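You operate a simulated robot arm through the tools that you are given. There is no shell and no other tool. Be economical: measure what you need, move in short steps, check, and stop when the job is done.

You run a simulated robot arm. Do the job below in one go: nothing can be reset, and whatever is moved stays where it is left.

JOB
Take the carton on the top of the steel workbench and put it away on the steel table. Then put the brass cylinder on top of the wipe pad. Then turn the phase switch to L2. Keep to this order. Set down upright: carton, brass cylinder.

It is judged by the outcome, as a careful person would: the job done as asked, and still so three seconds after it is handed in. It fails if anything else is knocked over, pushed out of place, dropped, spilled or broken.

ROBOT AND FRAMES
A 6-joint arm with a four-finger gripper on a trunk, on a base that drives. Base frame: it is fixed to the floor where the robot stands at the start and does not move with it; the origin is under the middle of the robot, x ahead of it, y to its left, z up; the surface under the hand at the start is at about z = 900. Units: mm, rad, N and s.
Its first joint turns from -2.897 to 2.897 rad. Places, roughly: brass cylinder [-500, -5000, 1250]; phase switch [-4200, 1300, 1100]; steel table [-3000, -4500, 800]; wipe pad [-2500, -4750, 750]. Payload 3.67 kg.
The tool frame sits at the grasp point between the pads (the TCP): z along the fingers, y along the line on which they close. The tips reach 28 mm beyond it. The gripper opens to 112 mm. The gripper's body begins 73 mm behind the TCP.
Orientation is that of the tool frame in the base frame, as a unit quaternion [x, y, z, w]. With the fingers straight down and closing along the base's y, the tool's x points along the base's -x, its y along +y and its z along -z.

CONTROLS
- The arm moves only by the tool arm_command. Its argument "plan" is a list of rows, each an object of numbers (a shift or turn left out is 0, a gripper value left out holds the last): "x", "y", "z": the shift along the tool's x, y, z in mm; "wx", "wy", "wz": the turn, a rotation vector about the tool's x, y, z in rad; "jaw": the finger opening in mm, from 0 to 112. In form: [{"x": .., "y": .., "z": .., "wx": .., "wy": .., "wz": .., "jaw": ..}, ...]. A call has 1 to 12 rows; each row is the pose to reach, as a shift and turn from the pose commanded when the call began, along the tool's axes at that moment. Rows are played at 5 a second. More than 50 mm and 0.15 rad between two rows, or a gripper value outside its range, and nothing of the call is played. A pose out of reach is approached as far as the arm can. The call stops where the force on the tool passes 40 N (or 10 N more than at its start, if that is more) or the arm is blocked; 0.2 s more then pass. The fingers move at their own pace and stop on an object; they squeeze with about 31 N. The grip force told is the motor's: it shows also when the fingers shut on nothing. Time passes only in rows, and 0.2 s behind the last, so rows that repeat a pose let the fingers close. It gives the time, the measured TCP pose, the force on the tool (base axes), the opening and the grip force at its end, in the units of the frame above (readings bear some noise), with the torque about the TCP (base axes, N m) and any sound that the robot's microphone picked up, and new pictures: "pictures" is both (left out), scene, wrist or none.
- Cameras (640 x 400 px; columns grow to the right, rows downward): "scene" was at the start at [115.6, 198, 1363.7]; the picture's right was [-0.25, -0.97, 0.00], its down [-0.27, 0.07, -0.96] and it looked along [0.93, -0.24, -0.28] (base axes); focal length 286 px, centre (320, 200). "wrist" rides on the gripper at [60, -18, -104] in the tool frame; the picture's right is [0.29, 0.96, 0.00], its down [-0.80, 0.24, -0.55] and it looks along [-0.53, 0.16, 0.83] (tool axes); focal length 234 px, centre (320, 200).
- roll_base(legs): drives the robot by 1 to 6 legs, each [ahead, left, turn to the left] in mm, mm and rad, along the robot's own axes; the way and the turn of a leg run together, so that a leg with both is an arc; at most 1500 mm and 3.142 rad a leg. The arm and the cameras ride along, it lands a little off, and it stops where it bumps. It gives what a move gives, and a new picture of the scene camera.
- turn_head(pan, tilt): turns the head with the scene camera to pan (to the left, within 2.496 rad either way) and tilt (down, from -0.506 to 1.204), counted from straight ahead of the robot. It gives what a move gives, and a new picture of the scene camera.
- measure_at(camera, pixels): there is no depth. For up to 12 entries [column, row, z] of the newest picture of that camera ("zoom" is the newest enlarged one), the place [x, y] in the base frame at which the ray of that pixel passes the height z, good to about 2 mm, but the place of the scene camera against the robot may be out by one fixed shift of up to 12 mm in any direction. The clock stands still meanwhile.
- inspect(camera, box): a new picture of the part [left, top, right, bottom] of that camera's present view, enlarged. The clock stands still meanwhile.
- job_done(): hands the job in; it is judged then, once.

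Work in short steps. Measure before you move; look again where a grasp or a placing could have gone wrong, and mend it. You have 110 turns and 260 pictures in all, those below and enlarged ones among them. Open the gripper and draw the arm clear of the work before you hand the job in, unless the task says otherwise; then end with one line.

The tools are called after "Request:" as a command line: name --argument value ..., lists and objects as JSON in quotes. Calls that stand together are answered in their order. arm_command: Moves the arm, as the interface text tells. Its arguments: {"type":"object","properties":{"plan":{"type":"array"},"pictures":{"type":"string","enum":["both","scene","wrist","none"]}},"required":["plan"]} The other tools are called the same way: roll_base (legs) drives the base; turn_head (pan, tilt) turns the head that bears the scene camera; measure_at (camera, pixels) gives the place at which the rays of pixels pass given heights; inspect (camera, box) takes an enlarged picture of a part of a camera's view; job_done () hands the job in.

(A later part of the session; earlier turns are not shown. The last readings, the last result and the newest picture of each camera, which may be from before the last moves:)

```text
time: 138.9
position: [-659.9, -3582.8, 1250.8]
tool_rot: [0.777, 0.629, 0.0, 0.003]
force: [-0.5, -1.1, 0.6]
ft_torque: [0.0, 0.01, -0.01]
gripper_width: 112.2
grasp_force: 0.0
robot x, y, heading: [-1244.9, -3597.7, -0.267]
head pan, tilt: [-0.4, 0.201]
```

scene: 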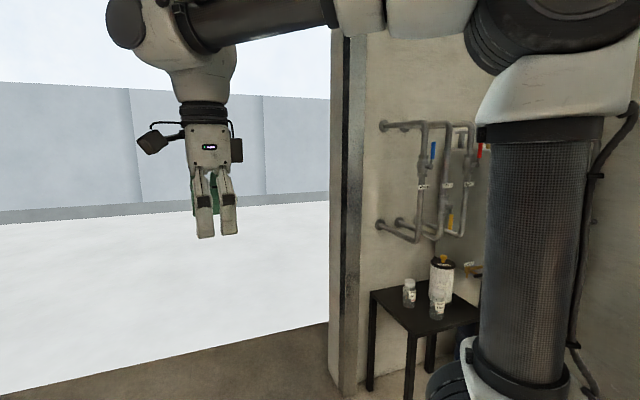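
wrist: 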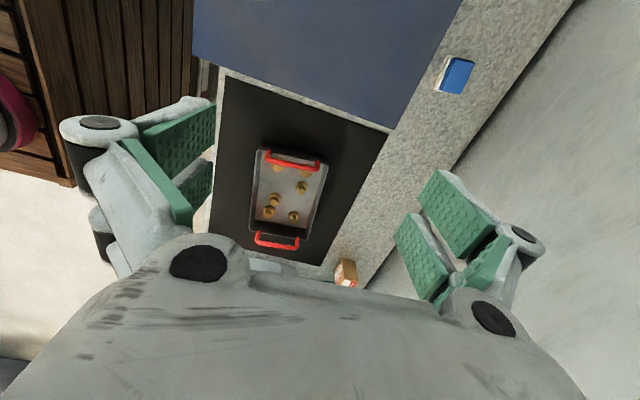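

The arm hides the tank. I check where the black stool stands, then move on ahead a bit and to the right to see the tank.

Request:
measure_at --camera "scene" --pixels '[[371, 390, 0], [371, 292, 700], [407, 336, 700], [371, 292, 650], [407, 336, 650], [485, 318, 700]]'

Request:
roll_base --legs '[[150, -250, 0]]'

Request:
turn_head --pan -0.75 --tilt 0.2

```text
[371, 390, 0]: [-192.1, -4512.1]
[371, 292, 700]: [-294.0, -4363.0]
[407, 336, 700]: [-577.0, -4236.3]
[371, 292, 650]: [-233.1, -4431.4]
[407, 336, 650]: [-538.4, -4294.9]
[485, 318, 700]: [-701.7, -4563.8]
```

```text
time: 140.9
position: [-579.6, -3859.2, 1250.6]
tool_rot: [0.776, 0.631, 0.0, 0.003]
force: [-0.5, 0.7, 0.3]
ft_torque: [0.01, -0.01, 0.04]
gripper_width: 112.2
grasp_force: 0.1
robot x, y, heading: [-1164.8, -3876.4, -0.259]
head pan, tilt: [-0.4, 0.201]
```

scene: 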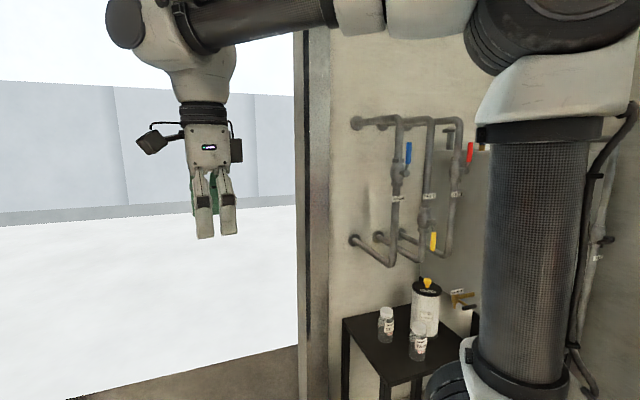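

```text
time: 141.7
position: [-579.7, -3859.9, 1251.6]
tool_rot: [0.775, 0.632, 0.0, 0.003]
force: [0.1, -0.1, -0.8]
ft_torque: [0.0, 0.0, 0.0]
gripper_width: 112.1
grasp_force: 0.0
robot x, y, heading: [-1165.4, -3876.5, -0.256]
head pan, tilt: [-0.75, 0.201]
```

scene: 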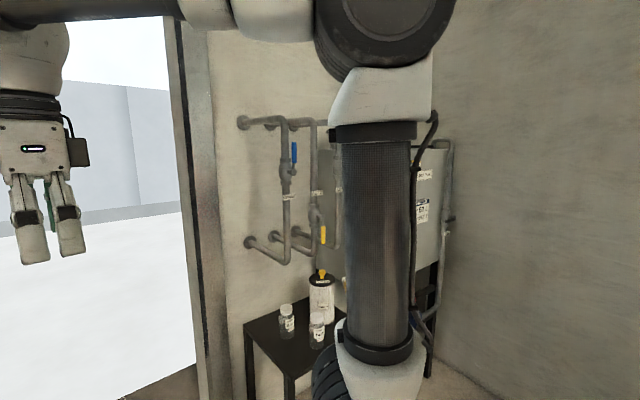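

The arm column hides the tank; I turn the base right by 0.6 so the tank falls left of the column.

Request:
roll_base --legs '[[0, 0, -0.65]]'

Request:
turn_head --pan 0.1 --tilt 0.15

Request:
inspect --camera "scene" --box '[240, 80, 480, 230]'

```text
time: 143.9
position: [-693.6, -4225.0, 1251.4]
tool_rot: [0.939, 0.345, -0.001, 0.002]
force: [0.0, -0.3, -0.7]
ft_torque: [-0.01, 0.04, -0.02]
gripper_width: 112.0
grasp_force: 0.0
robot x, y, heading: [-1168.0, -3877.0, -0.918]
head pan, tilt: [-0.75, 0.201]
```

scene: 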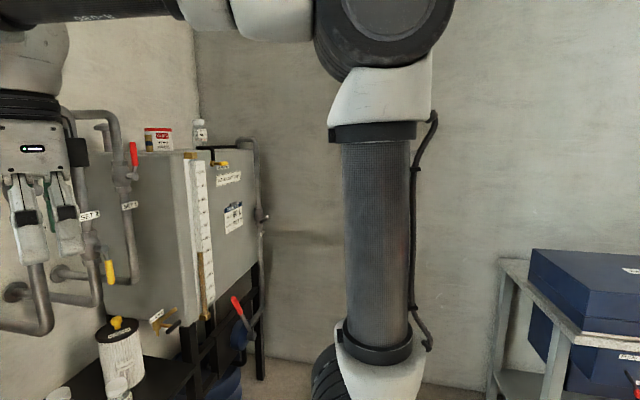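

```text
time: 145.1
position: [-694.1, -4224.3, 1249.7]
tool_rot: [0.939, 0.344, -0.001, 0.002]
force: [0.0, 0.1, -0.1]
ft_torque: [0.01, 0.0, 0.01]
gripper_width: 112.0
grasp_force: 0.0
robot x, y, heading: [-1166.5, -3877.0, -0.925]
head pan, tilt: [0.099, 0.15]
```

scene: 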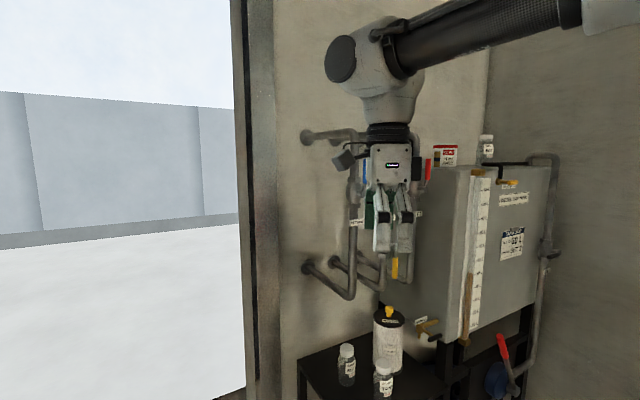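

```text
2.67 times, centred on (360, 155) of scene
```

zoom: 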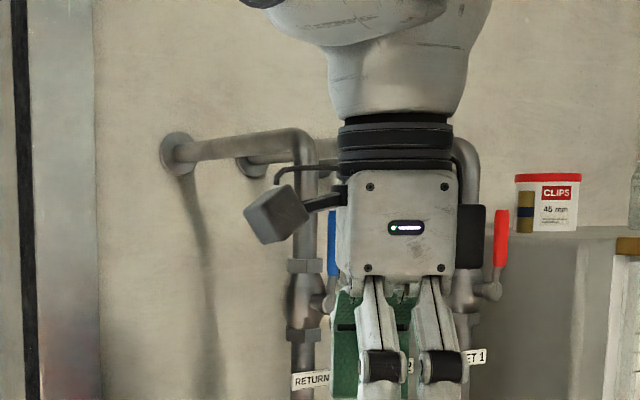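

The brass cylinder with a blue band stands on the tank top, in front of the CLIPS tub at about (437,159). I enlarge it.

Request:
inspect --camera "scene" --box '[405, 125, 501, 185]'

Request:
measure_at --camera "scene" --pixels '[[437, 167, 1220], [437, 167, 1200], [437, 167, 1250], [478, 170, 1220], [478, 170, 1250], [556, 166, 1220], [556, 166, 1250], [437, 150, 1270]]'

```text
6.67 times, centred on (453, 155) of scene
```

zoom: 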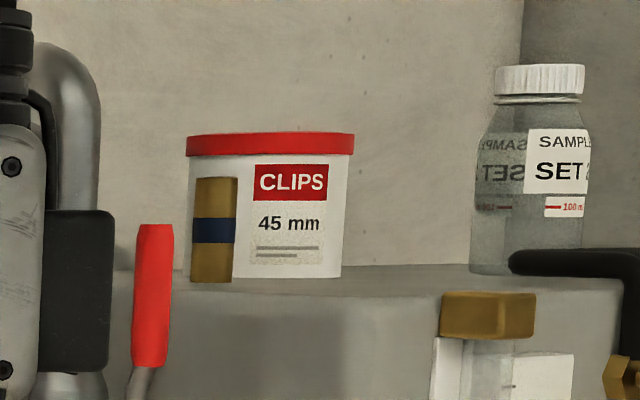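

```text
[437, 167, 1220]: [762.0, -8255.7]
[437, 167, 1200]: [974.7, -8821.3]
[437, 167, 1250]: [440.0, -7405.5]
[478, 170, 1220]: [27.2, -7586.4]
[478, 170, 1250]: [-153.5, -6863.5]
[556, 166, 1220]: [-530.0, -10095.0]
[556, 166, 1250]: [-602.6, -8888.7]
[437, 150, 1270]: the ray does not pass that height
```

The cylinder is about 27 across and 60-80 tall, by triangulation with the given place near (-510,-5000). I turn the wrist camera toward the tank and raise the hand to see its top.

Request:
arm_command --plan '[{"z": -18, "wz": -0.12}, {"z": -36, "wz": -0.24}, {"z": -54, "wz": -0.36}, {"z": -72, "wz": -0.48}, {"z": -90, "wz": -0.6}, {"z": -108, "wz": -0.72}, {"z": -126, "wz": -0.84}, {"z": -144, "wz": -0.96}, {"z": -162, "wz": -1.08}, {"z": -180, "wz": -1.08}]'

```text
time: 147.3
position: [-694.1, -4222.8, 1431.0]
tool_rot: [0.629, 0.778, -0.002, 0.003]
force: [-0.4, -0.1, 0.4]
ft_torque: [0.05, -0.02, 0.0]
gripper_width: 112.0
grasp_force: 0.1
robot x, y, heading: [-1170.6, -3875.7, -0.924]
head pan, tilt: [0.099, 0.15]
```

scene: 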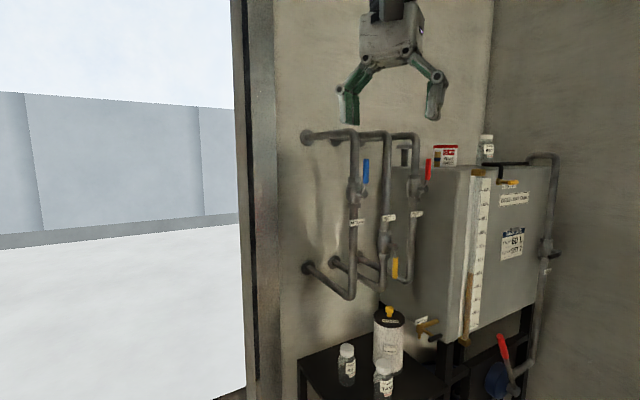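
wrist: 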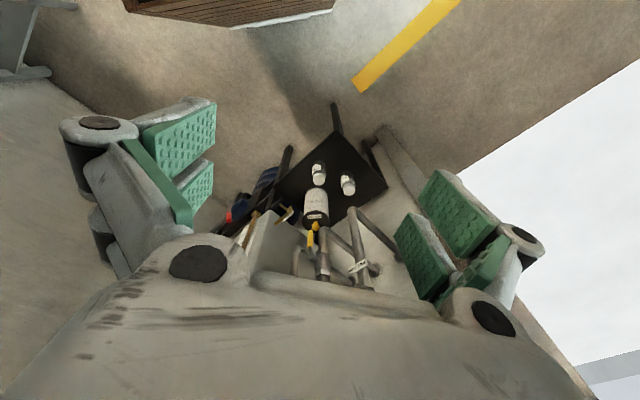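

The hand reaches z 1431 here. To learn how far it can reach at this height, I extend toward the tank over free floor.

Request:
arm_command --plan '[{"x": -43, "y": 10}, {"x": -86, "y": 21}, {"x": -128, "y": 31}, {"x": -171, "y": 42}, {"x": -214, "y": 52}, {"x": -256, "y": 63}, {"x": -299, "y": 73}]'

```text
time: 148.9
position: [-612.5, -4462.4, 1365.6]
tool_rot: [0.628, 0.778, -0.002, 0.004]
force: [1.1, -0.5, 0.2]
ft_torque: [0.03, 0.03, -0.01]
gripper_width: 111.9
grasp_force: 0.0
out of reach, approached as far as the arm can: row 2, 3, 4, 5, 6, 7
robot x, y, heading: [-1163.4, -3873.8, -0.92]
head pan, tilt: [0.099, 0.15]
```

scene: 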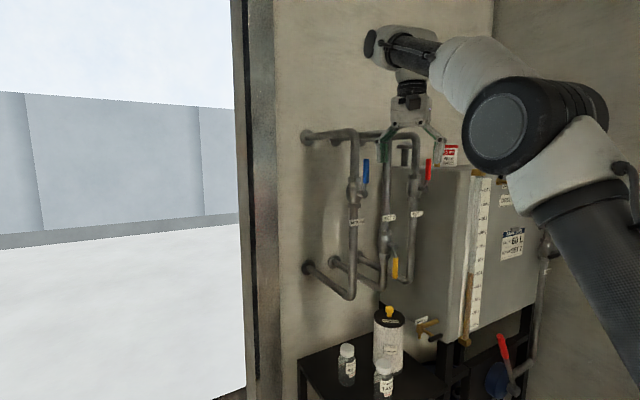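
wrist: 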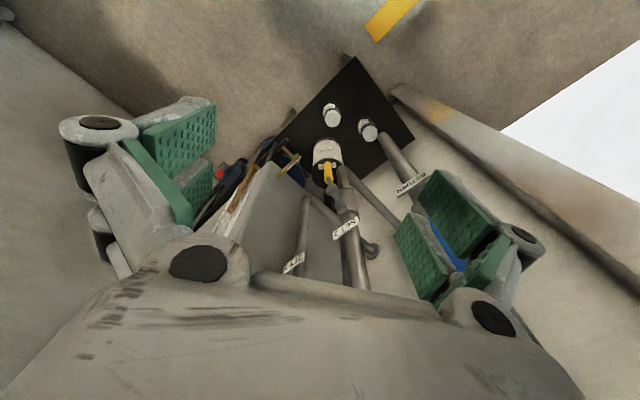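

Triangulating earlier views puts the cylinder near (-546,-4905), base z≈1330, about 57 tall and 25 across, with the tub to its right. I raise and draw the arm in and turn the tool so that, with the robot facing the tank, it closes front-to-back.

Request:
arm_command --plan '[{"x": 12, "y": -23, "z": -10, "wz": 0.113}, {"x": 24, "y": -46, "z": -25, "wz": 0.226}, {"x": 36, "y": -69, "z": -40, "wz": 0.339}, {"x": 48, "y": -92, "z": -55, "wz": 0.452}, {"x": 60, "y": -115, "z": -62, "wz": 0.565}, {"x": 72, "y": -138, "z": -62, "wz": 0.678}, {"x": 84, "y": -161, "z": -62, "wz": 0.791}, {"x": 96, "y": -184, "z": -62, "wz": 0.904}, {"x": 108, "y": -207, "z": -62, "wz": 1.017}, {"x": 120, "y": -230, "z": -62, "wz": 1.13}, {"x": 120, "y": -230, "z": -62, "wz": 1.13}]' --pictures "none"

Request:
roll_base --legs '[[0, 0, 0.64], [0, -600, 0]]'

Request:
turn_head --pan -0.1 --tilt 0.3

```text
time: 151.3
position: [-863.0, -4391.3, 1421.8]
tool_rot: [0.948, 0.319, 0.0, 0.003]
force: [-0.4, 0.5, 0.1]
ft_torque: [0.01, 0.01, -0.02]
gripper_width: 111.8
grasp_force: 0.1
robot x, y, heading: [-1167.0, -3878.2, -0.92]
head pan, tilt: [0.099, 0.15]
```

```text
time: 156.3
position: [-786.3, -4682.8, 1421.8]
tool_rot: [0.8, 0.6, 0.001, 0.002]
force: [-0.2, -0.5, 0.0]
ft_torque: [0.06, 0.01, -0.01]
gripper_width: 112.0
grasp_force: 0.1
robot x, y, heading: [-1337.2, -4448.4, -0.285]
head pan, tilt: [0.099, 0.15]
```

scene: 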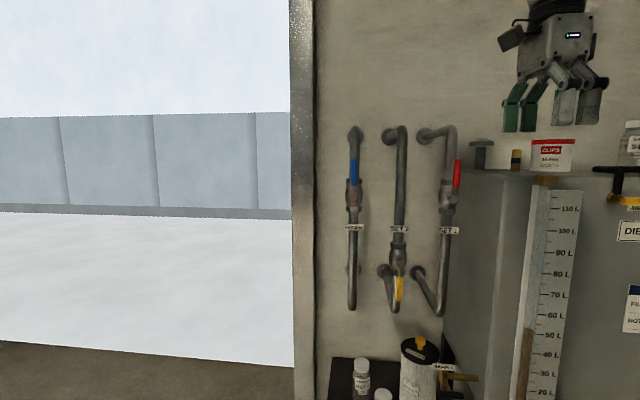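

```text
time: 157.1
position: [-785.7, -4683.0, 1422.4]
tool_rot: [0.799, 0.601, 0.001, 0.003]
force: [-0.5, 0.3, -0.1]
ft_torque: [0.02, -0.04, 0.01]
gripper_width: 112.3
grasp_force: 0.0
robot x, y, heading: [-1336.1, -4449.3, -0.285]
head pan, tilt: [-0.099, 0.3]
```

scene: 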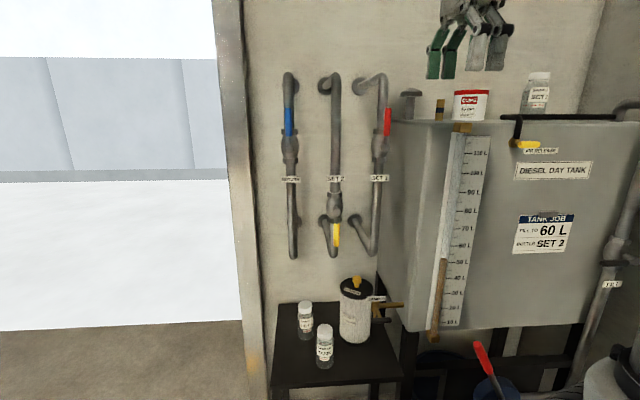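

A clear view: the cylinder at (440,110), tub to its right. I zoom in for exact pixels and check the space in front (lever, stool).

Request:
inspect --camera "scene" --box '[390, 75, 518, 155]'

Request:
measure_at --camera "scene" --pixels '[[278, 303, 700], [402, 377, 700], [483, 345, 700], [483, 345, 800], [440, 119, 1340], [440, 119, 1345], [440, 119, 1335], [275, 388, 700]]'

```text
5.00 times, centred on (454, 115) of scene
```

zoom: 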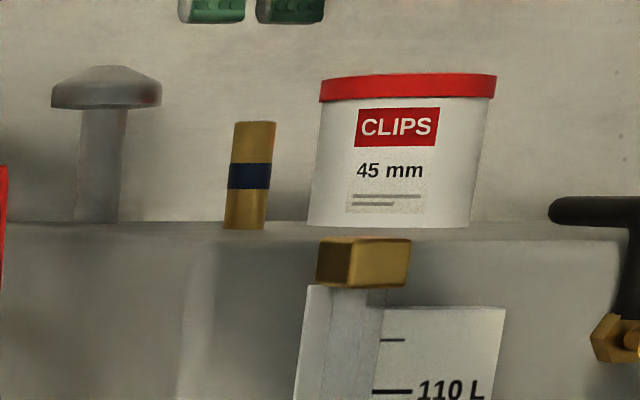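

```text
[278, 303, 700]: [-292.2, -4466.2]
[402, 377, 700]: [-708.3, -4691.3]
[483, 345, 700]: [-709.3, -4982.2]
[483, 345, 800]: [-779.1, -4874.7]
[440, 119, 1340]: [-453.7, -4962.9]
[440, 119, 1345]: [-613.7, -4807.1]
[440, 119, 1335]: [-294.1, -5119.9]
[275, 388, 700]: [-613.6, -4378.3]
```

The cylinder's place is refined to about (-552,-4902), top near z 1395; the fingers fit front and back of it, and 39 mm remain to the tub. I raise the hand with the jaw at 60 and then drive in, 224 ahead and 130 right.

Request:
arm_command --plan '[{"z": -10, "jaw": 60}, {"z": -20, "jaw": 60}, {"z": -30, "jaw": 60}, {"z": -40, "jaw": 60}]' --pictures "none"

```text
time: 158.1
position: [-785.2, -4682.8, 1438.6]
tool_rot: [0.799, 0.601, 0.002, 0.005]
force: [-0.5, 0.5, 0.9]
ft_torque: [0.02, 0.0, 0.0]
gripper_width: 60.0
grasp_force: 0.0
out of reach, approached as far as the arm can: row 3, 4
robot x, y, heading: [-1332.8, -4445.3, -0.286]
head pan, tilt: [-0.099, 0.3]
```

The hand tops out at z 1439. I drive 140 ahead and 130 right first (hand still short of the cylinder), then look.

Request:
roll_base --legs '[[0, -130, 0], [140, 0, 0]]'

Request:
turn_head --pan -0.45 --tilt 0.15

Request:
inspect --camera "wrist" --box '[240, 60, 560, 260]'

```text
time: 160.3
position: [-689.3, -4849.3, 1438.4]
tool_rot: [0.801, 0.599, 0.001, 0.004]
force: [0.0, 0.5, 0.3]
ft_torque: [-0.03, 0.05, -0.01]
gripper_width: 60.1
grasp_force: 0.1
robot x, y, heading: [-1236.6, -4617.8, -0.286]
head pan, tilt: [-0.099, 0.3]
```

scene: 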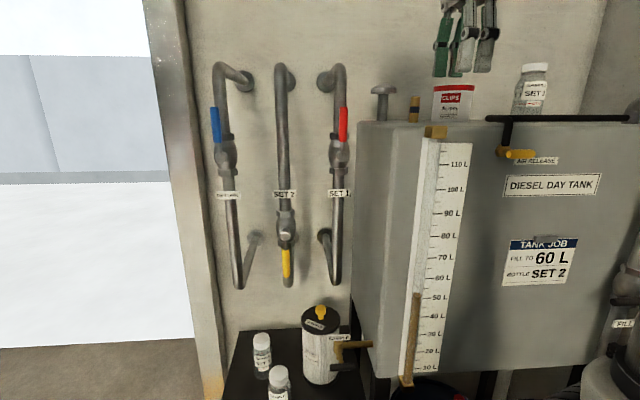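

```text
time: 161.1
position: [-689.4, -4849.0, 1438.8]
tool_rot: [0.801, 0.599, 0.002, 0.005]
force: [0.1, -0.8, 0.4]
ft_torque: [-0.03, 0.03, -0.03]
gripper_width: 60.1
grasp_force: 0.0
robot x, y, heading: [-1237.7, -4612.0, -0.291]
head pan, tilt: [-0.45, 0.15]
```

scene: 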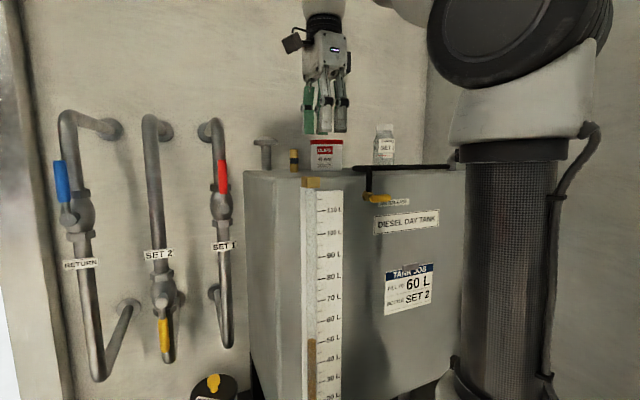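

```text
2.00 times, centred on (400, 160) of wrist
```

zoom: 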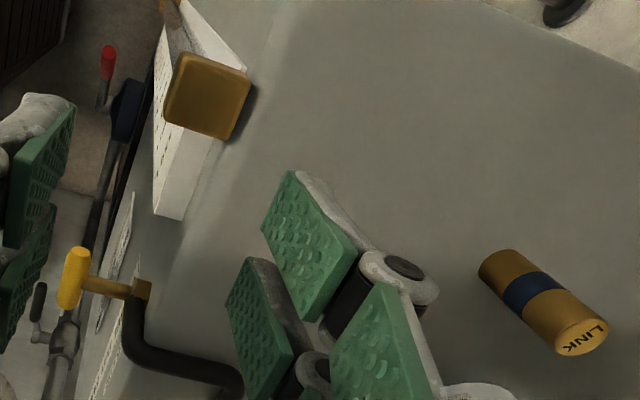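

The wrist camera sees the cylinder (marked LINK): base near (489,195), top near (531,227). I measure at several heights to fix its place and height.

Request:
measure_at --camera "wrist" --pixels '[[531, 227, 1395], [531, 227, 1380], [531, 227, 1365], [489, 195, 1340], [489, 195, 1330], [489, 195, 1320], [489, 195, 1310], [342, 107, 1340], [545, 100, 1330]]'

```text
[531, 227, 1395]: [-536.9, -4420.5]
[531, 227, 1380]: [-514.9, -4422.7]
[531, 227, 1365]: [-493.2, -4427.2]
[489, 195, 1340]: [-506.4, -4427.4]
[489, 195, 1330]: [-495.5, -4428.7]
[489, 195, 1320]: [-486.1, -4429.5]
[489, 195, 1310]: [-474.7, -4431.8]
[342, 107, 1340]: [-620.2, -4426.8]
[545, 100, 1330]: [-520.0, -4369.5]
```

Those used an older wrist picture; I measure again on the zoom picture itself.

Request:
measure_at --camera "zoom" --pixels '[[582, 335, 1395], [582, 335, 1385], [582, 335, 1375], [582, 335, 1365], [497, 268, 1340], [497, 268, 1330], [497, 268, 1320], [497, 268, 1310], [497, 268, 1300], [205, 100, 1340]]'

```text
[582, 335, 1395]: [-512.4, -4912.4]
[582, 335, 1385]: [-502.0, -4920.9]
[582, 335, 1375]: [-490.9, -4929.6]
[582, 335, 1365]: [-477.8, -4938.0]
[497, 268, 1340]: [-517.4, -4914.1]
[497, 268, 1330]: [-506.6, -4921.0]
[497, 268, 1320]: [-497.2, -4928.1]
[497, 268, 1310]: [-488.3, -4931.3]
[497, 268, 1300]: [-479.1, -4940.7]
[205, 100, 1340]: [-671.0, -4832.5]
```

The cylinder is at about (-512,-4914), base z≈1337, top ≈1396. I need to come about 120-140 mm nearer; I look down to check the stool and lever clearance.

Request:
turn_head --pan -0.15 --tilt 0.95

```text
time: 162.2
position: [-690.1, -4848.9, 1438.8]
tool_rot: [0.801, 0.599, 0.001, 0.005]
force: [-0.3, 1.0, -0.4]
ft_torque: [-0.03, 0.02, -0.01]
gripper_width: 60.1
grasp_force: 0.0
robot x, y, heading: [-1239.5, -4616.1, -0.291]
head pan, tilt: [-0.15, 0.949]
```

scene: 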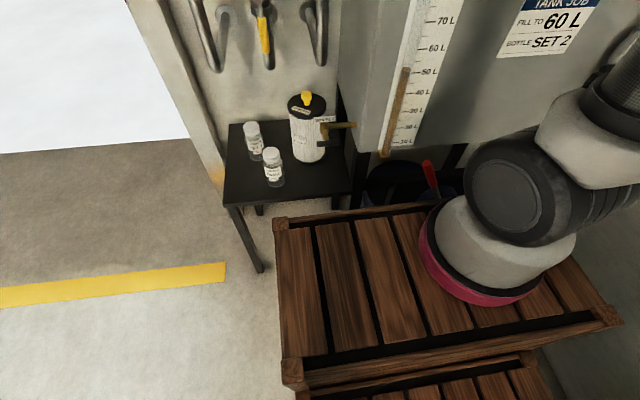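

Request:
measure_at --camera "scene" --pixels '[[262, 272, 0], [225, 206, 700], [225, 206, 750], [350, 193, 700], [350, 193, 750], [280, 222, 850], [430, 205, 850], [428, 163, 750], [428, 163, 700], [386, 155, 900], [440, 190, 650]]'

```text
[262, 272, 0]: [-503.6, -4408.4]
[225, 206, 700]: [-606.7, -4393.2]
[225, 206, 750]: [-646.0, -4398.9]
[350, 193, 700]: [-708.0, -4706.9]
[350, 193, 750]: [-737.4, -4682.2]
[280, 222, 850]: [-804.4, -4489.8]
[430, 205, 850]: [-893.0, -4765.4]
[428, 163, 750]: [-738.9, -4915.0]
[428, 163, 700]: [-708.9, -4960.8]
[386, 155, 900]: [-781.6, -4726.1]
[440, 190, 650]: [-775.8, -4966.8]
```

The stool is low (z≈580) with its front at N≈720, so 130 mm more ahead is safe. I shift the hand 60 mm left to pass beside the cylinder, then drive 140 ahead.

Request:
arm_command --plan '[{"x": 30}, {"x": 60}, {"x": 60}]' --pictures "none"

Request:
roll_base --legs '[[140, 0, 0]]'

Request:
inspect --camera "wrist" --box '[160, 60, 480, 260]'

```text
time: 163.1
position: [-674.4, -4790.3, 1437.9]
tool_rot: [0.8, 0.6, 0.001, 0.006]
force: [-0.1, -0.3, -0.5]
ft_torque: [0.01, 0.02, 0.01]
gripper_width: 59.8
grasp_force: 0.1
robot x, y, heading: [-1240.1, -4615.8, -0.292]
head pan, tilt: [-0.15, 0.949]
```

```text
time: 164.4
position: [-541.3, -4830.3, 1437.5]
tool_rot: [0.801, 0.598, 0.002, 0.006]
force: [0.4, -0.1, 0.2]
ft_torque: [0.01, 0.02, 0.0]
gripper_width: 60.2
grasp_force: 0.1
robot x, y, heading: [-1102.3, -4653.6, -0.288]
head pan, tilt: [-0.15, 0.949]
```

scene: 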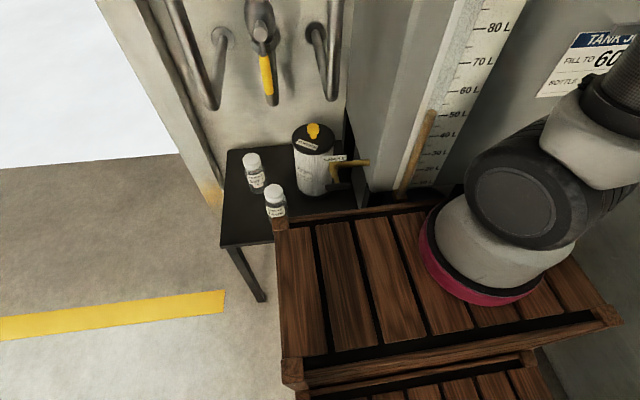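

```text
2.00 times, centred on (320, 160) of wrist
```

zoom: 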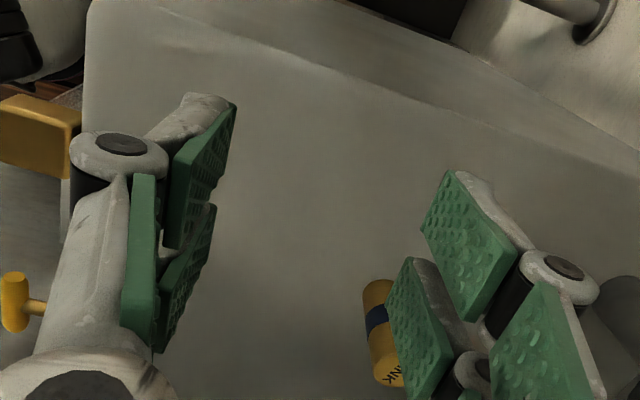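

The cylinder shows beside the right finger at zoom (380,290)-(393,375). I measure it to align the jaw.

Request:
measure_at --camera "zoom" --pixels '[[378, 290, 1337], [378, 290, 1345], [364, 300, 1340], [372, 368, 1396], [363, 290, 1337], [388, 283, 1337], [300, 200, 1337]]'

```text
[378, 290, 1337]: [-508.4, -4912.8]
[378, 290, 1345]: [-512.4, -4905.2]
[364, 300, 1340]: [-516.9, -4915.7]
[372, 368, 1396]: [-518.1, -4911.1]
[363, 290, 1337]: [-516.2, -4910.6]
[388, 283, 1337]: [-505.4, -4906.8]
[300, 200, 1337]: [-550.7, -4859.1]
```

The cylinder's axis is near (-507,-4915). I align the jaw: 57 mm along tool y, then 72 mm along -x, staying above it.

Request:
arm_command --plan '[{"y": 20}, {"y": 40}, {"y": 57}, {"y": 57, "x": -25}, {"y": 57, "x": -50}, {"y": 57, "x": -72}, {"y": 57, "x": -72}]'

```text
time: 166.0
position: [-506.8, -4915.1, 1436.0]
tool_rot: [0.802, 0.598, 0.003, 0.007]
force: [0.2, -0.7, 0.1]
ft_torque: [-0.01, -0.01, 0.0]
gripper_width: 60.5
grasp_force: 0.1
out of reach, approached as far as the arm can: row 3
robot x, y, heading: [-1107.3, -4650.6, -0.293]
head pan, tilt: [-0.15, 0.949]
```

scene: 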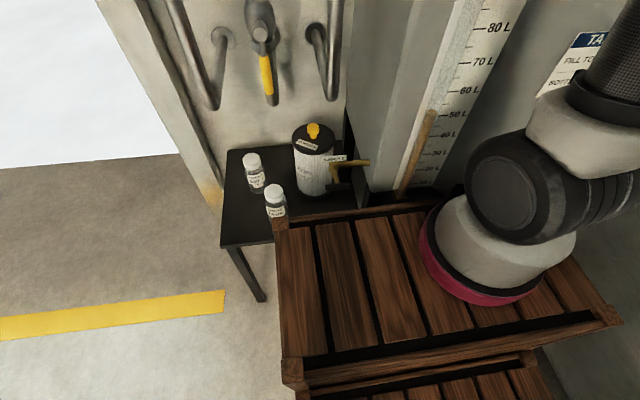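
wrist: 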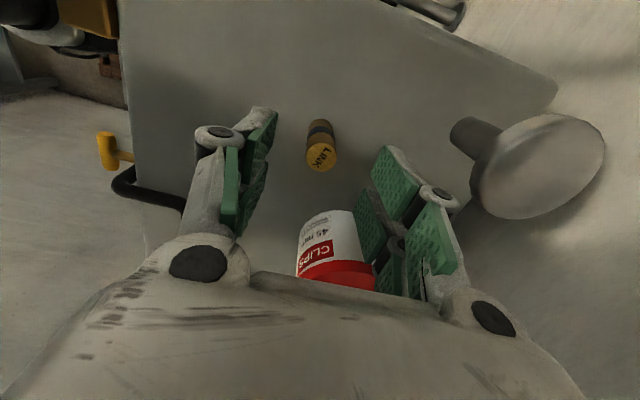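

The jaw is exactly over the cylinder (top at (322,160) as expected); tub and vent are clear. I descend 56 mm to z 1380.

Request:
arm_command --plan '[{"z": 14}, {"z": 28}, {"z": 42}, {"z": 56}, {"z": 56}]' --pictures "wrist"

```text
time: 167.2
position: [-506.2, -4916.6, 1381.5]
tool_rot: [0.801, 0.599, 0.001, 0.005]
force: [0.0, -0.4, -0.7]
ft_torque: [0.0, 0.06, 0.0]
gripper_width: 60.1
grasp_force: 0.0
robot x, y, heading: [-1107.0, -4655.0, -0.29]
head pan, tilt: [-0.15, 0.949]
```

wrist: 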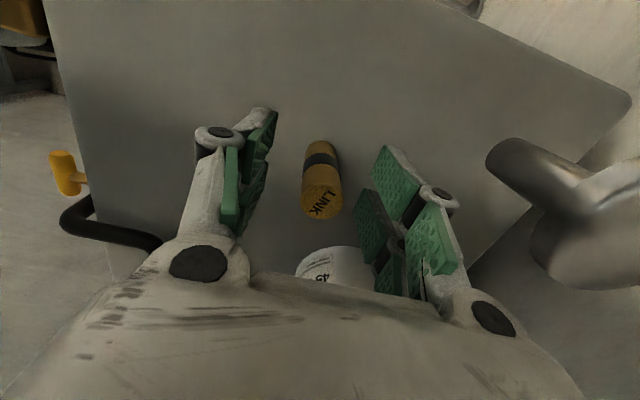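

Cylinder lies between the pads without contact. I close the fingers.

Request:
arm_command --plan '[{"jaw": 40}, {"jaw": 20}, {"jaw": 15}, {"jaw": 15}, {"jaw": 15}]' --pictures "wrist"

```text
time: 168.4
position: [-506.9, -4916.7, 1381.0]
tool_rot: [0.801, 0.598, 0.002, 0.005]
force: [0.8, -1.4, 0.7]
ft_torque: [-0.03, -0.04, -0.05]
gripper_width: 20.3
grasp_force: 31.3
robot x, y, heading: [-1107.1, -4651.0, -0.292]
head pan, tilt: [-0.15, 0.949]
```

wrist: 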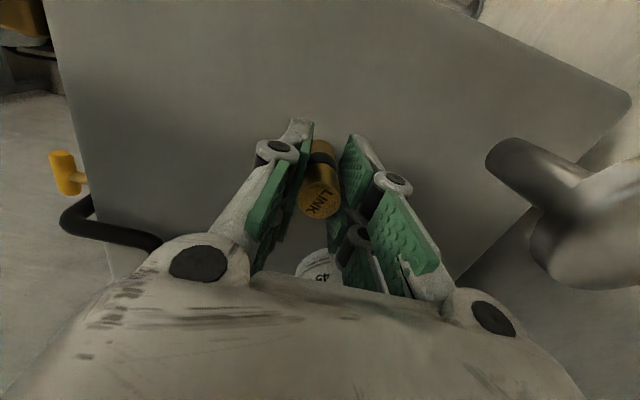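

Gripped (20.3 mm). I lift 50 mm and check that it comes along, then back the robot away.

Request:
arm_command --plan '[{"z": -10}, {"z": -25}, {"z": -40}, {"z": -50}, {"z": -50}]' --pictures "wrist"

Request:
roll_base --legs '[[-400, 0, 0]]'

```text
time: 169.6
position: [-506.4, -4918.0, 1432.5]
tool_rot: [0.801, 0.599, 0.001, 0.005]
force: [-0.9, 0.8, -2.1]
ft_torque: [0.03, 0.0, -0.01]
gripper_width: 20.3
grasp_force: 30.9
robot x, y, heading: [-1105.1, -4655.4, -0.294]
head pan, tilt: [-0.15, 0.949]
```

wrist: 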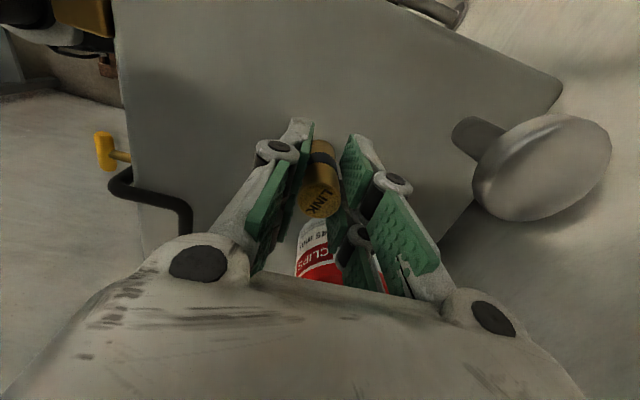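

```text
time: 171.9
position: [-848.8, -4809.9, 1432.5]
tool_rot: [0.799, 0.601, 0.002, 0.006]
force: [0.5, 0.4, -1.5]
ft_torque: [0.0, 0.0, -0.02]
gripper_width: 20.5
grasp_force: 30.5
robot x, y, heading: [-1450.9, -4550.4, -0.288]
head pan, tilt: [-0.15, 0.949]
stopped in leg 1: the robot was blocked; the commanded pose is now the measured one
```

scene: 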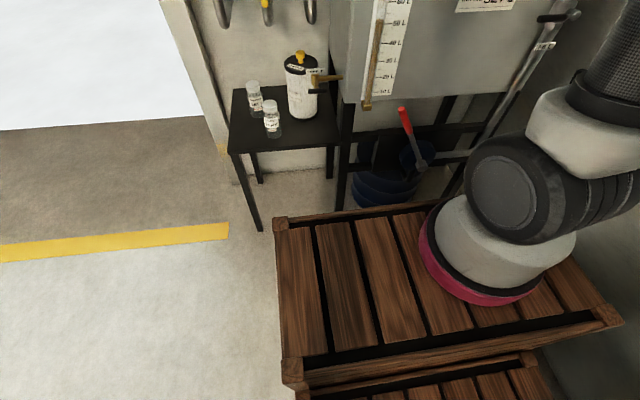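

Held firmly, but the base's rear touched something (likely the table end) and stopped. I go ahead a bit and left to get clear, then look back at the table.

Request:
roll_base --legs '[[50, 0, 0], [0, 600, 0], [0, 0, -1.57]]'

Request:
turn_head --pan -0.5 --tilt 0.4

```text
time: 179.7
position: [-1494.8, -4577.8, 1433.2]
tool_rot: [0.989, -0.145, -0.003, 0.006]
force: [-0.2, 0.3, -2.2]
ft_torque: [-0.02, -0.02, 0.0]
gripper_width: 20.0
grasp_force: 30.9
robot x, y, heading: [-1228.0, -3982.3, -1.867]
head pan, tilt: [-0.15, 0.949]
```

scene: 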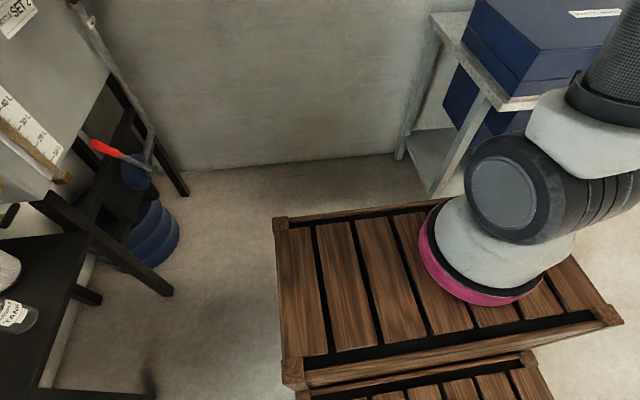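

```text
time: 180.7
position: [-1495.1, -4578.9, 1433.1]
tool_rot: [0.989, -0.145, -0.002, 0.006]
force: [0.2, 0.9, -1.8]
ft_torque: [-0.01, -0.03, 0.04]
gripper_width: 20.0
grasp_force: 30.9
robot x, y, heading: [-1222.9, -3979.2, -1.868]
head pan, tilt: [-0.499, 0.4]
```

scene: 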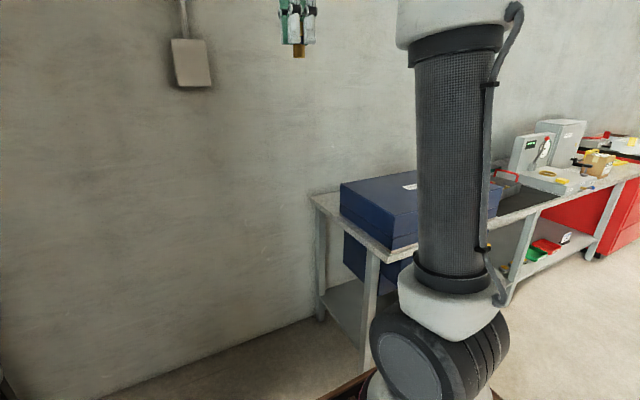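

All stands in order. I slide right to face the blue case and check how far its front panel sticks out.

Request:
roll_base --legs '[[0, -950, 0]]'

Request:
turn_head --pan 0.0 --tilt 0.85

```text
time: 185.6
position: [-2415.3, -4292.1, 1433.3]
tool_rot: [0.989, -0.151, -0.002, 0.005]
force: [0.5, 0.8, -3.1]
ft_torque: [0.04, 0.01, 0.02]
gripper_width: 18.9
grasp_force: 30.5
robot x, y, heading: [-2139.9, -3700.9, -1.875]
head pan, tilt: [-0.499, 0.4]
```

scene: 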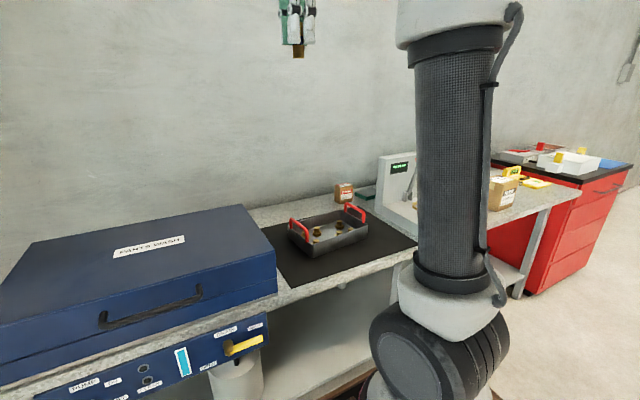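

```text
time: 186.6
position: [-2415.5, -4292.4, 1432.0]
tool_rot: [0.989, -0.15, -0.003, 0.006]
force: [-0.2, 0.2, -1.8]
ft_torque: [-0.01, -0.01, -0.05]
gripper_width: 19.2
grasp_force: 31.3
robot x, y, heading: [-2141.0, -3694.0, -1.874]
head pan, tilt: [0.0, 0.85]
```

scene: 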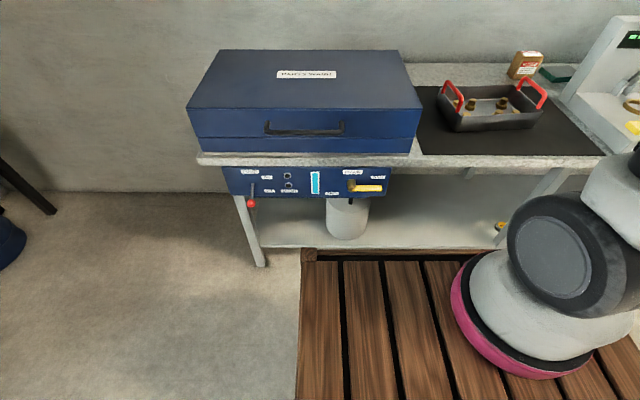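

Request:
inspect --camera "scene" --box '[210, 140, 450, 290]'

Request:
measure_at --camera "scene" --pixels '[[300, 158, 804], [420, 160, 804], [350, 187, 740], [380, 187, 740], [251, 203, 720], [303, 250, 850], [420, 108, 975], [386, 50, 975], [188, 105, 975], [310, 196, 720]]'

```text
2.67 times, centred on (330, 215) of scene
```

zoom: 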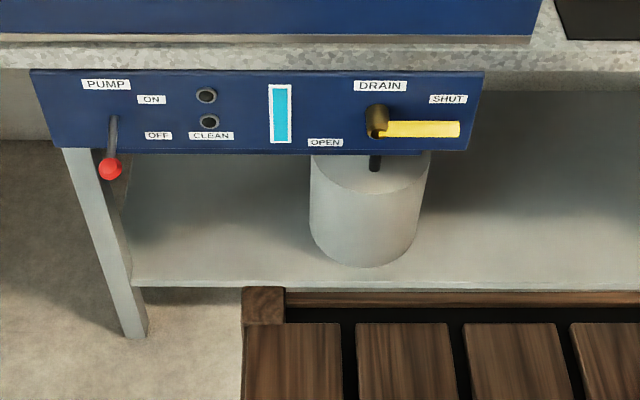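

```text
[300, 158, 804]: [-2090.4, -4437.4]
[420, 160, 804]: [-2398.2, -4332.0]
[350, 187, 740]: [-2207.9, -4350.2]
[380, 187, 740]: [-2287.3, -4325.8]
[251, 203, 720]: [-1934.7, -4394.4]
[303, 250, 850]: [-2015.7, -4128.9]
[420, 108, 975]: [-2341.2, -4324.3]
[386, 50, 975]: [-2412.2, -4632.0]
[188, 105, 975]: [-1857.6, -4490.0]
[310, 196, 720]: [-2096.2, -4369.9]
```

The front panel is about flush with the table; only its handles stick out. I drive 212 ahead and 125 left, which leaves about 70 mm to the edge.

Request:
roll_base --legs '[[150, 125, 0.02]]'

Request:
inspect --camera "scene" --box '[210, 140, 450, 290]'

```text
time: 188.2
position: [-2327.9, -4482.0, 1432.4]
tool_rot: [0.99, -0.139, -0.002, 0.006]
force: [-0.7, -0.4, -2.0]
ft_torque: [0.02, -0.03, -0.01]
gripper_width: 18.8
grasp_force: 31.0
robot x, y, heading: [-2069.2, -3883.6, -1.855]
head pan, tilt: [0.0, 0.85]
```

scene: 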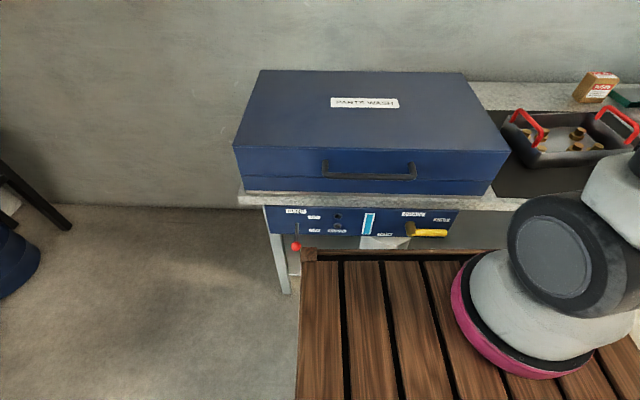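

```text
2.67 times, centred on (330, 215) of scene
```

zoom: 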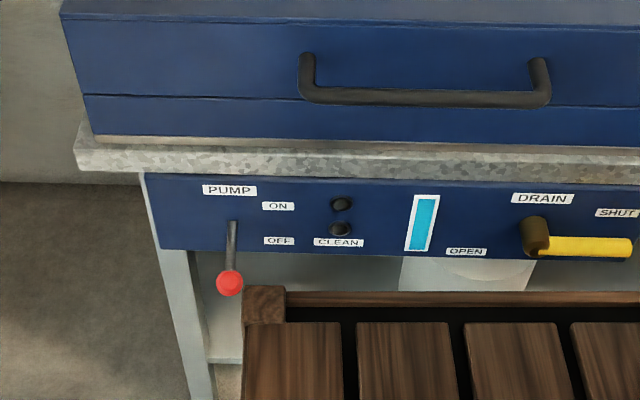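

Request:
roll_base --legs '[[45, 0, 0]]'

Request:
inspect --camera "scene" --box '[210, 140, 450, 290]'

```text
time: 189.1
position: [-2338.4, -4523.9, 1433.4]
tool_rot: [0.99, -0.138, -0.002, 0.007]
force: [-1.0, -0.6, -1.4]
ft_torque: [0.01, -0.01, 0.02]
gripper_width: 18.8
grasp_force: 31.4
robot x, y, heading: [-2077.7, -3921.3, -1.849]
head pan, tilt: [0.0, 0.85]
```

scene: 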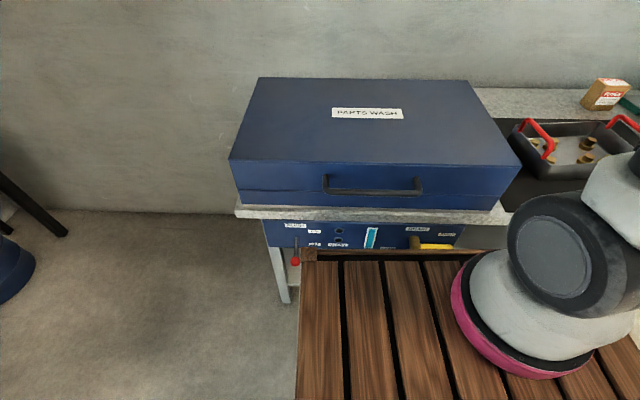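

```text
2.67 times, centred on (330, 215) of scene
```

zoom: 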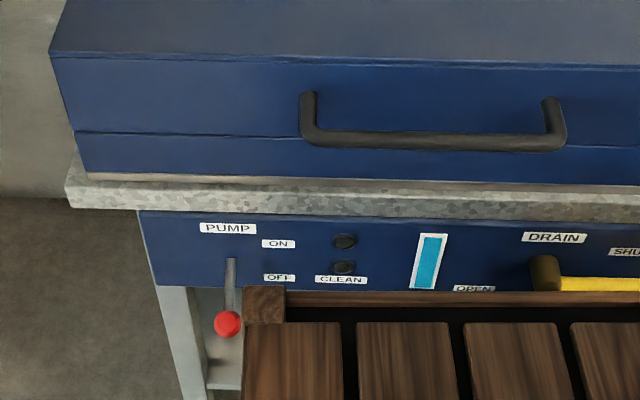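

About 70 mm gap to the edge. I now carry the cylinder out above the pad at (-2408,-4820), down to z 1110, levelling the small tilt.

Request:
arm_command --plan '[{"z": 40, "wx": 0.005}, {"z": 80, "wx": 0.01}, {"z": 120, "y": 20, "x": 1, "wx": 0.014}, {"z": 155, "y": 50, "x": 2, "wx": 0.014}, {"z": 185, "y": 85, "x": 4, "wx": 0.014}, {"z": 210, "y": 120, "x": 5, "wx": 0.014}, {"z": 235, "y": 160, "x": 7, "wx": 0.014}, {"z": 260, "y": 200, "x": 9, "wx": 0.014}, {"z": 285, "y": 240, "x": 11, "wx": 0.014}, {"z": 310, "y": 275, "x": 12, "wx": 0.014}, {"z": 323, "y": 304, "x": 14, "wx": 0.014}, {"z": 323, "y": 304, "x": 14, "wx": 0.014}]'

```text
time: 191.7
position: [-2411.0, -4826.2, 1112.5]
tool_rot: [0.99, -0.138, -0.001, -0.001]
force: [-1.2, 0.8, -0.3]
ft_torque: [-0.02, 0.01, 0.0]
gripper_width: 18.6
grasp_force: 30.9
robot x, y, heading: [-2083.9, -3923.9, -1.847]
head pan, tilt: [0.0, 0.85]
```

scene: 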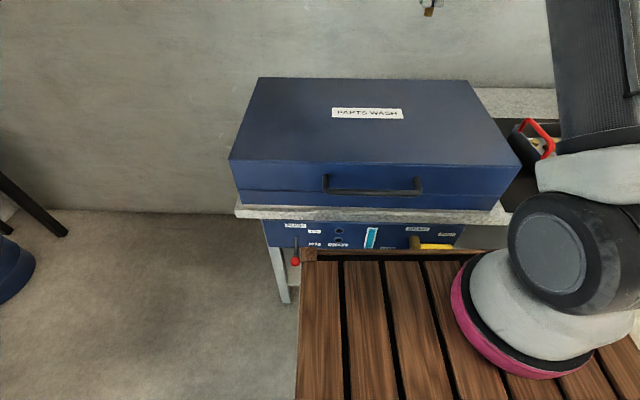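
wrist: 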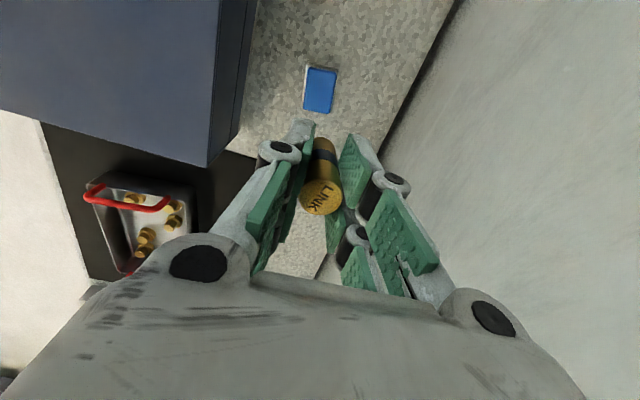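

The pad is in view at (320,90). I zoom and measure its top corners.

Request:
inspect --camera "wrist" --box '[280, 50, 376, 110]'

```text
6.67 times, centred on (328, 80) of wrist
```

zoom: 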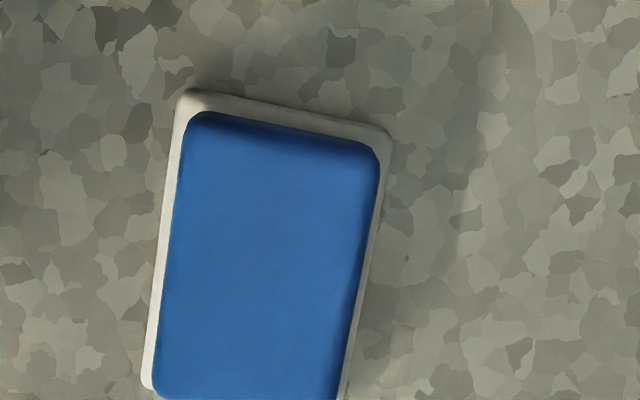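

Request:
measure_at --camera "wrist" --pixels '[[309, 67, 825], [337, 72, 825], [303.5, 109, 825], [330, 113, 825], [320, 90, 825], [307, 64, 804], [302, 108, 804], [320, 90, 835]]'

```text
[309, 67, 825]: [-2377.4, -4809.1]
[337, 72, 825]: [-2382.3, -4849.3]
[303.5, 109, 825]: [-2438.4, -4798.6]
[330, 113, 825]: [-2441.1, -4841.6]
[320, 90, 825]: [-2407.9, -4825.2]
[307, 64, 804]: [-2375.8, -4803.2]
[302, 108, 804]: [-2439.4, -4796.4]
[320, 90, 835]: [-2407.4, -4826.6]
```

The TCP is over the pad centre (-2410,-4825) within 2 mm. I descend to z 905 and look.

Request:
arm_command --plan '[{"z": 40}, {"z": 80}, {"z": 120}, {"z": 150}, {"z": 180}, {"z": 200}, {"z": 207}, {"z": 207}]'

```text
time: 193.4
position: [-2413.0, -4823.9, 906.0]
tool_rot: [0.991, -0.136, -0.002, -0.001]
force: [0.1, -0.5, -1.7]
ft_torque: [-0.04, 0.01, 0.03]
gripper_width: 18.9
grasp_force: 30.8
robot x, y, heading: [-2084.0, -3920.0, -1.851]
head pan, tilt: [0.0, 0.85]
```

scene: 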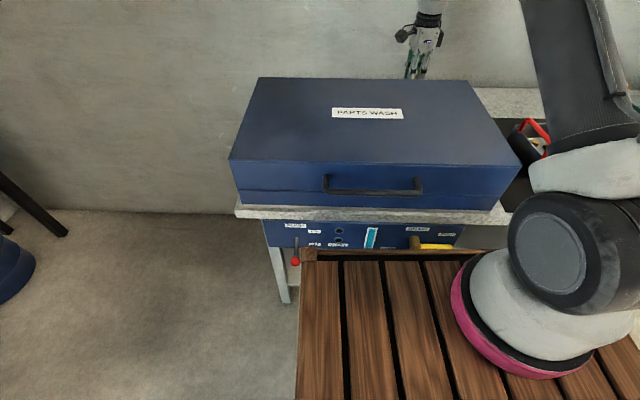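
wrist: 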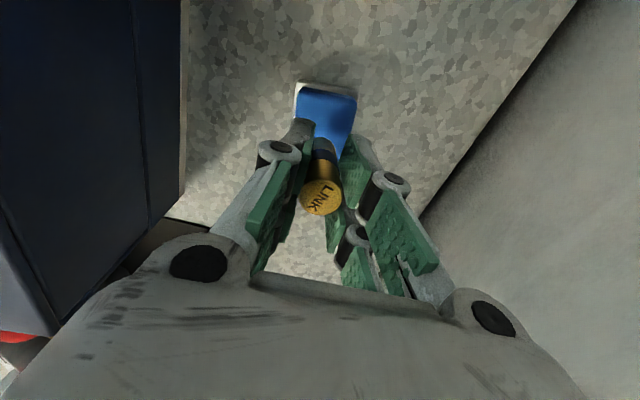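

Still centred. I lower in small steps by 30 mm.

Request:
arm_command --plan '[{"z": 8}, {"z": 15}, {"z": 20}, {"z": 24}, {"z": 27}, {"z": 30}, {"z": 30}]' --pictures "wrist"

```text
time: 194.7
position: [-2411.2, -4824.3, 885.4]
tool_rot: [0.99, -0.138, -0.002, 0.003]
force: [0.2, 0.6, 14.0]
ft_torque: [-0.04, -0.04, -0.02]
gripper_width: 18.8
grasp_force: 31.0
robot x, y, heading: [-2080.1, -3921.6, -1.849]
head pan, tilt: [0.0, 0.85]
stopped in row 6: the force on the tool passed its limit at 42 N (the readings are from after the stop); the commanded pose is now the measured one
```

wrist: 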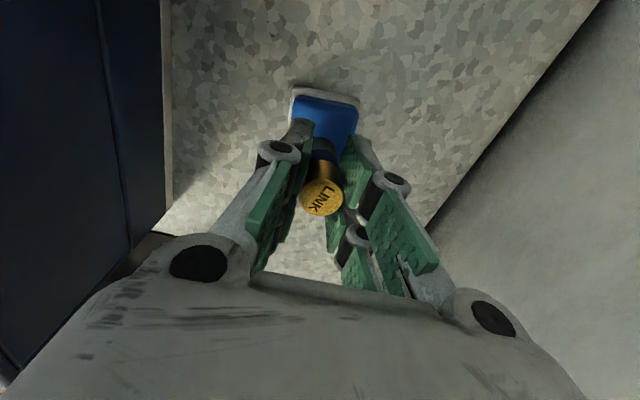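

Contact at z 885 with 14 N, so the cylinder stands on the pad. I open the jaw gently to 45.

Request:
arm_command --plan '[{"z": -1}, {"z": -1, "jaw": 26}, {"z": -1, "jaw": 35}, {"z": -1, "jaw": 45}, {"z": -1, "jaw": 45}]' --pictures "wrist"

```text
time: 195.9
position: [-2411.4, -4824.2, 883.9]
tool_rot: [0.99, -0.138, -0.002, 0.001]
force: [0.1, 0.8, 0.9]
ft_torque: [0.0, 0.01, 0.02]
gripper_width: 45.1
grasp_force: 0.0
robot x, y, heading: [-2085.2, -3922.9, -1.848]
head pan, tilt: [0.0, 0.85]
```

wrist: 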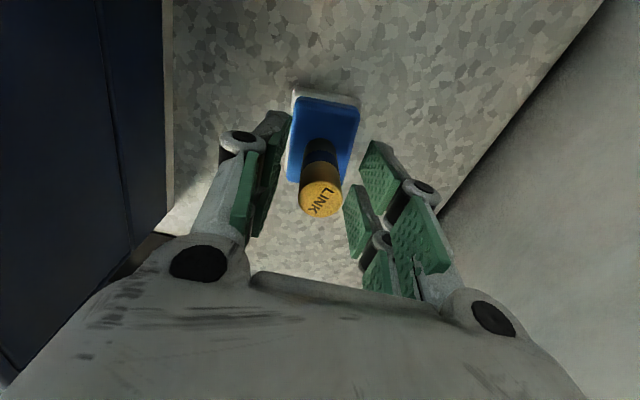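

The cylinder stands free on the middle of the pad. I rise straight up, then draw back.

Request:
arm_command --plan '[{"z": -15}, {"z": -35}, {"z": -60}, {"z": -95}, {"z": -135}, {"z": -175}, {"z": -215}, {"z": -235}]' --pictures "wrist"

Request:
inspect --camera "wrist" --box '[260, 40, 420, 140]'

```text
time: 197.7
position: [-2408.0, -4823.6, 1117.5]
tool_rot: [0.99, -0.138, -0.002, 0.002]
force: [-0.4, -0.2, -0.4]
ft_torque: [0.05, -0.03, 0.01]
gripper_width: 45.2
grasp_force: 0.0
robot x, y, heading: [-2082.0, -3922.2, -1.85]
head pan, tilt: [0.0, 0.85]
```

wrist: 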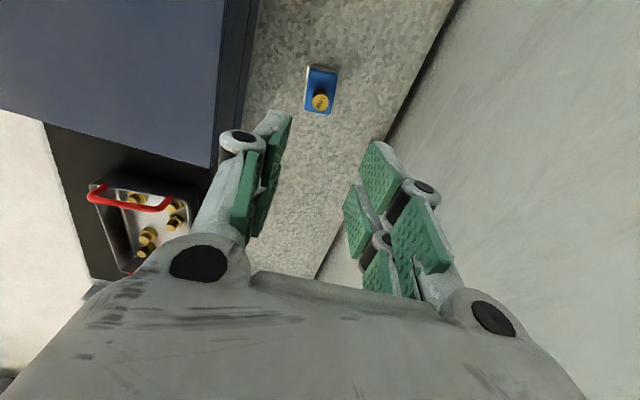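

```text
4.00 times, centred on (340, 90) of wrist
```

zoom: 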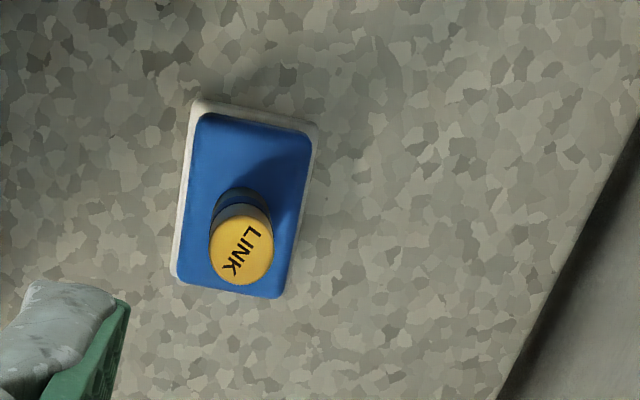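

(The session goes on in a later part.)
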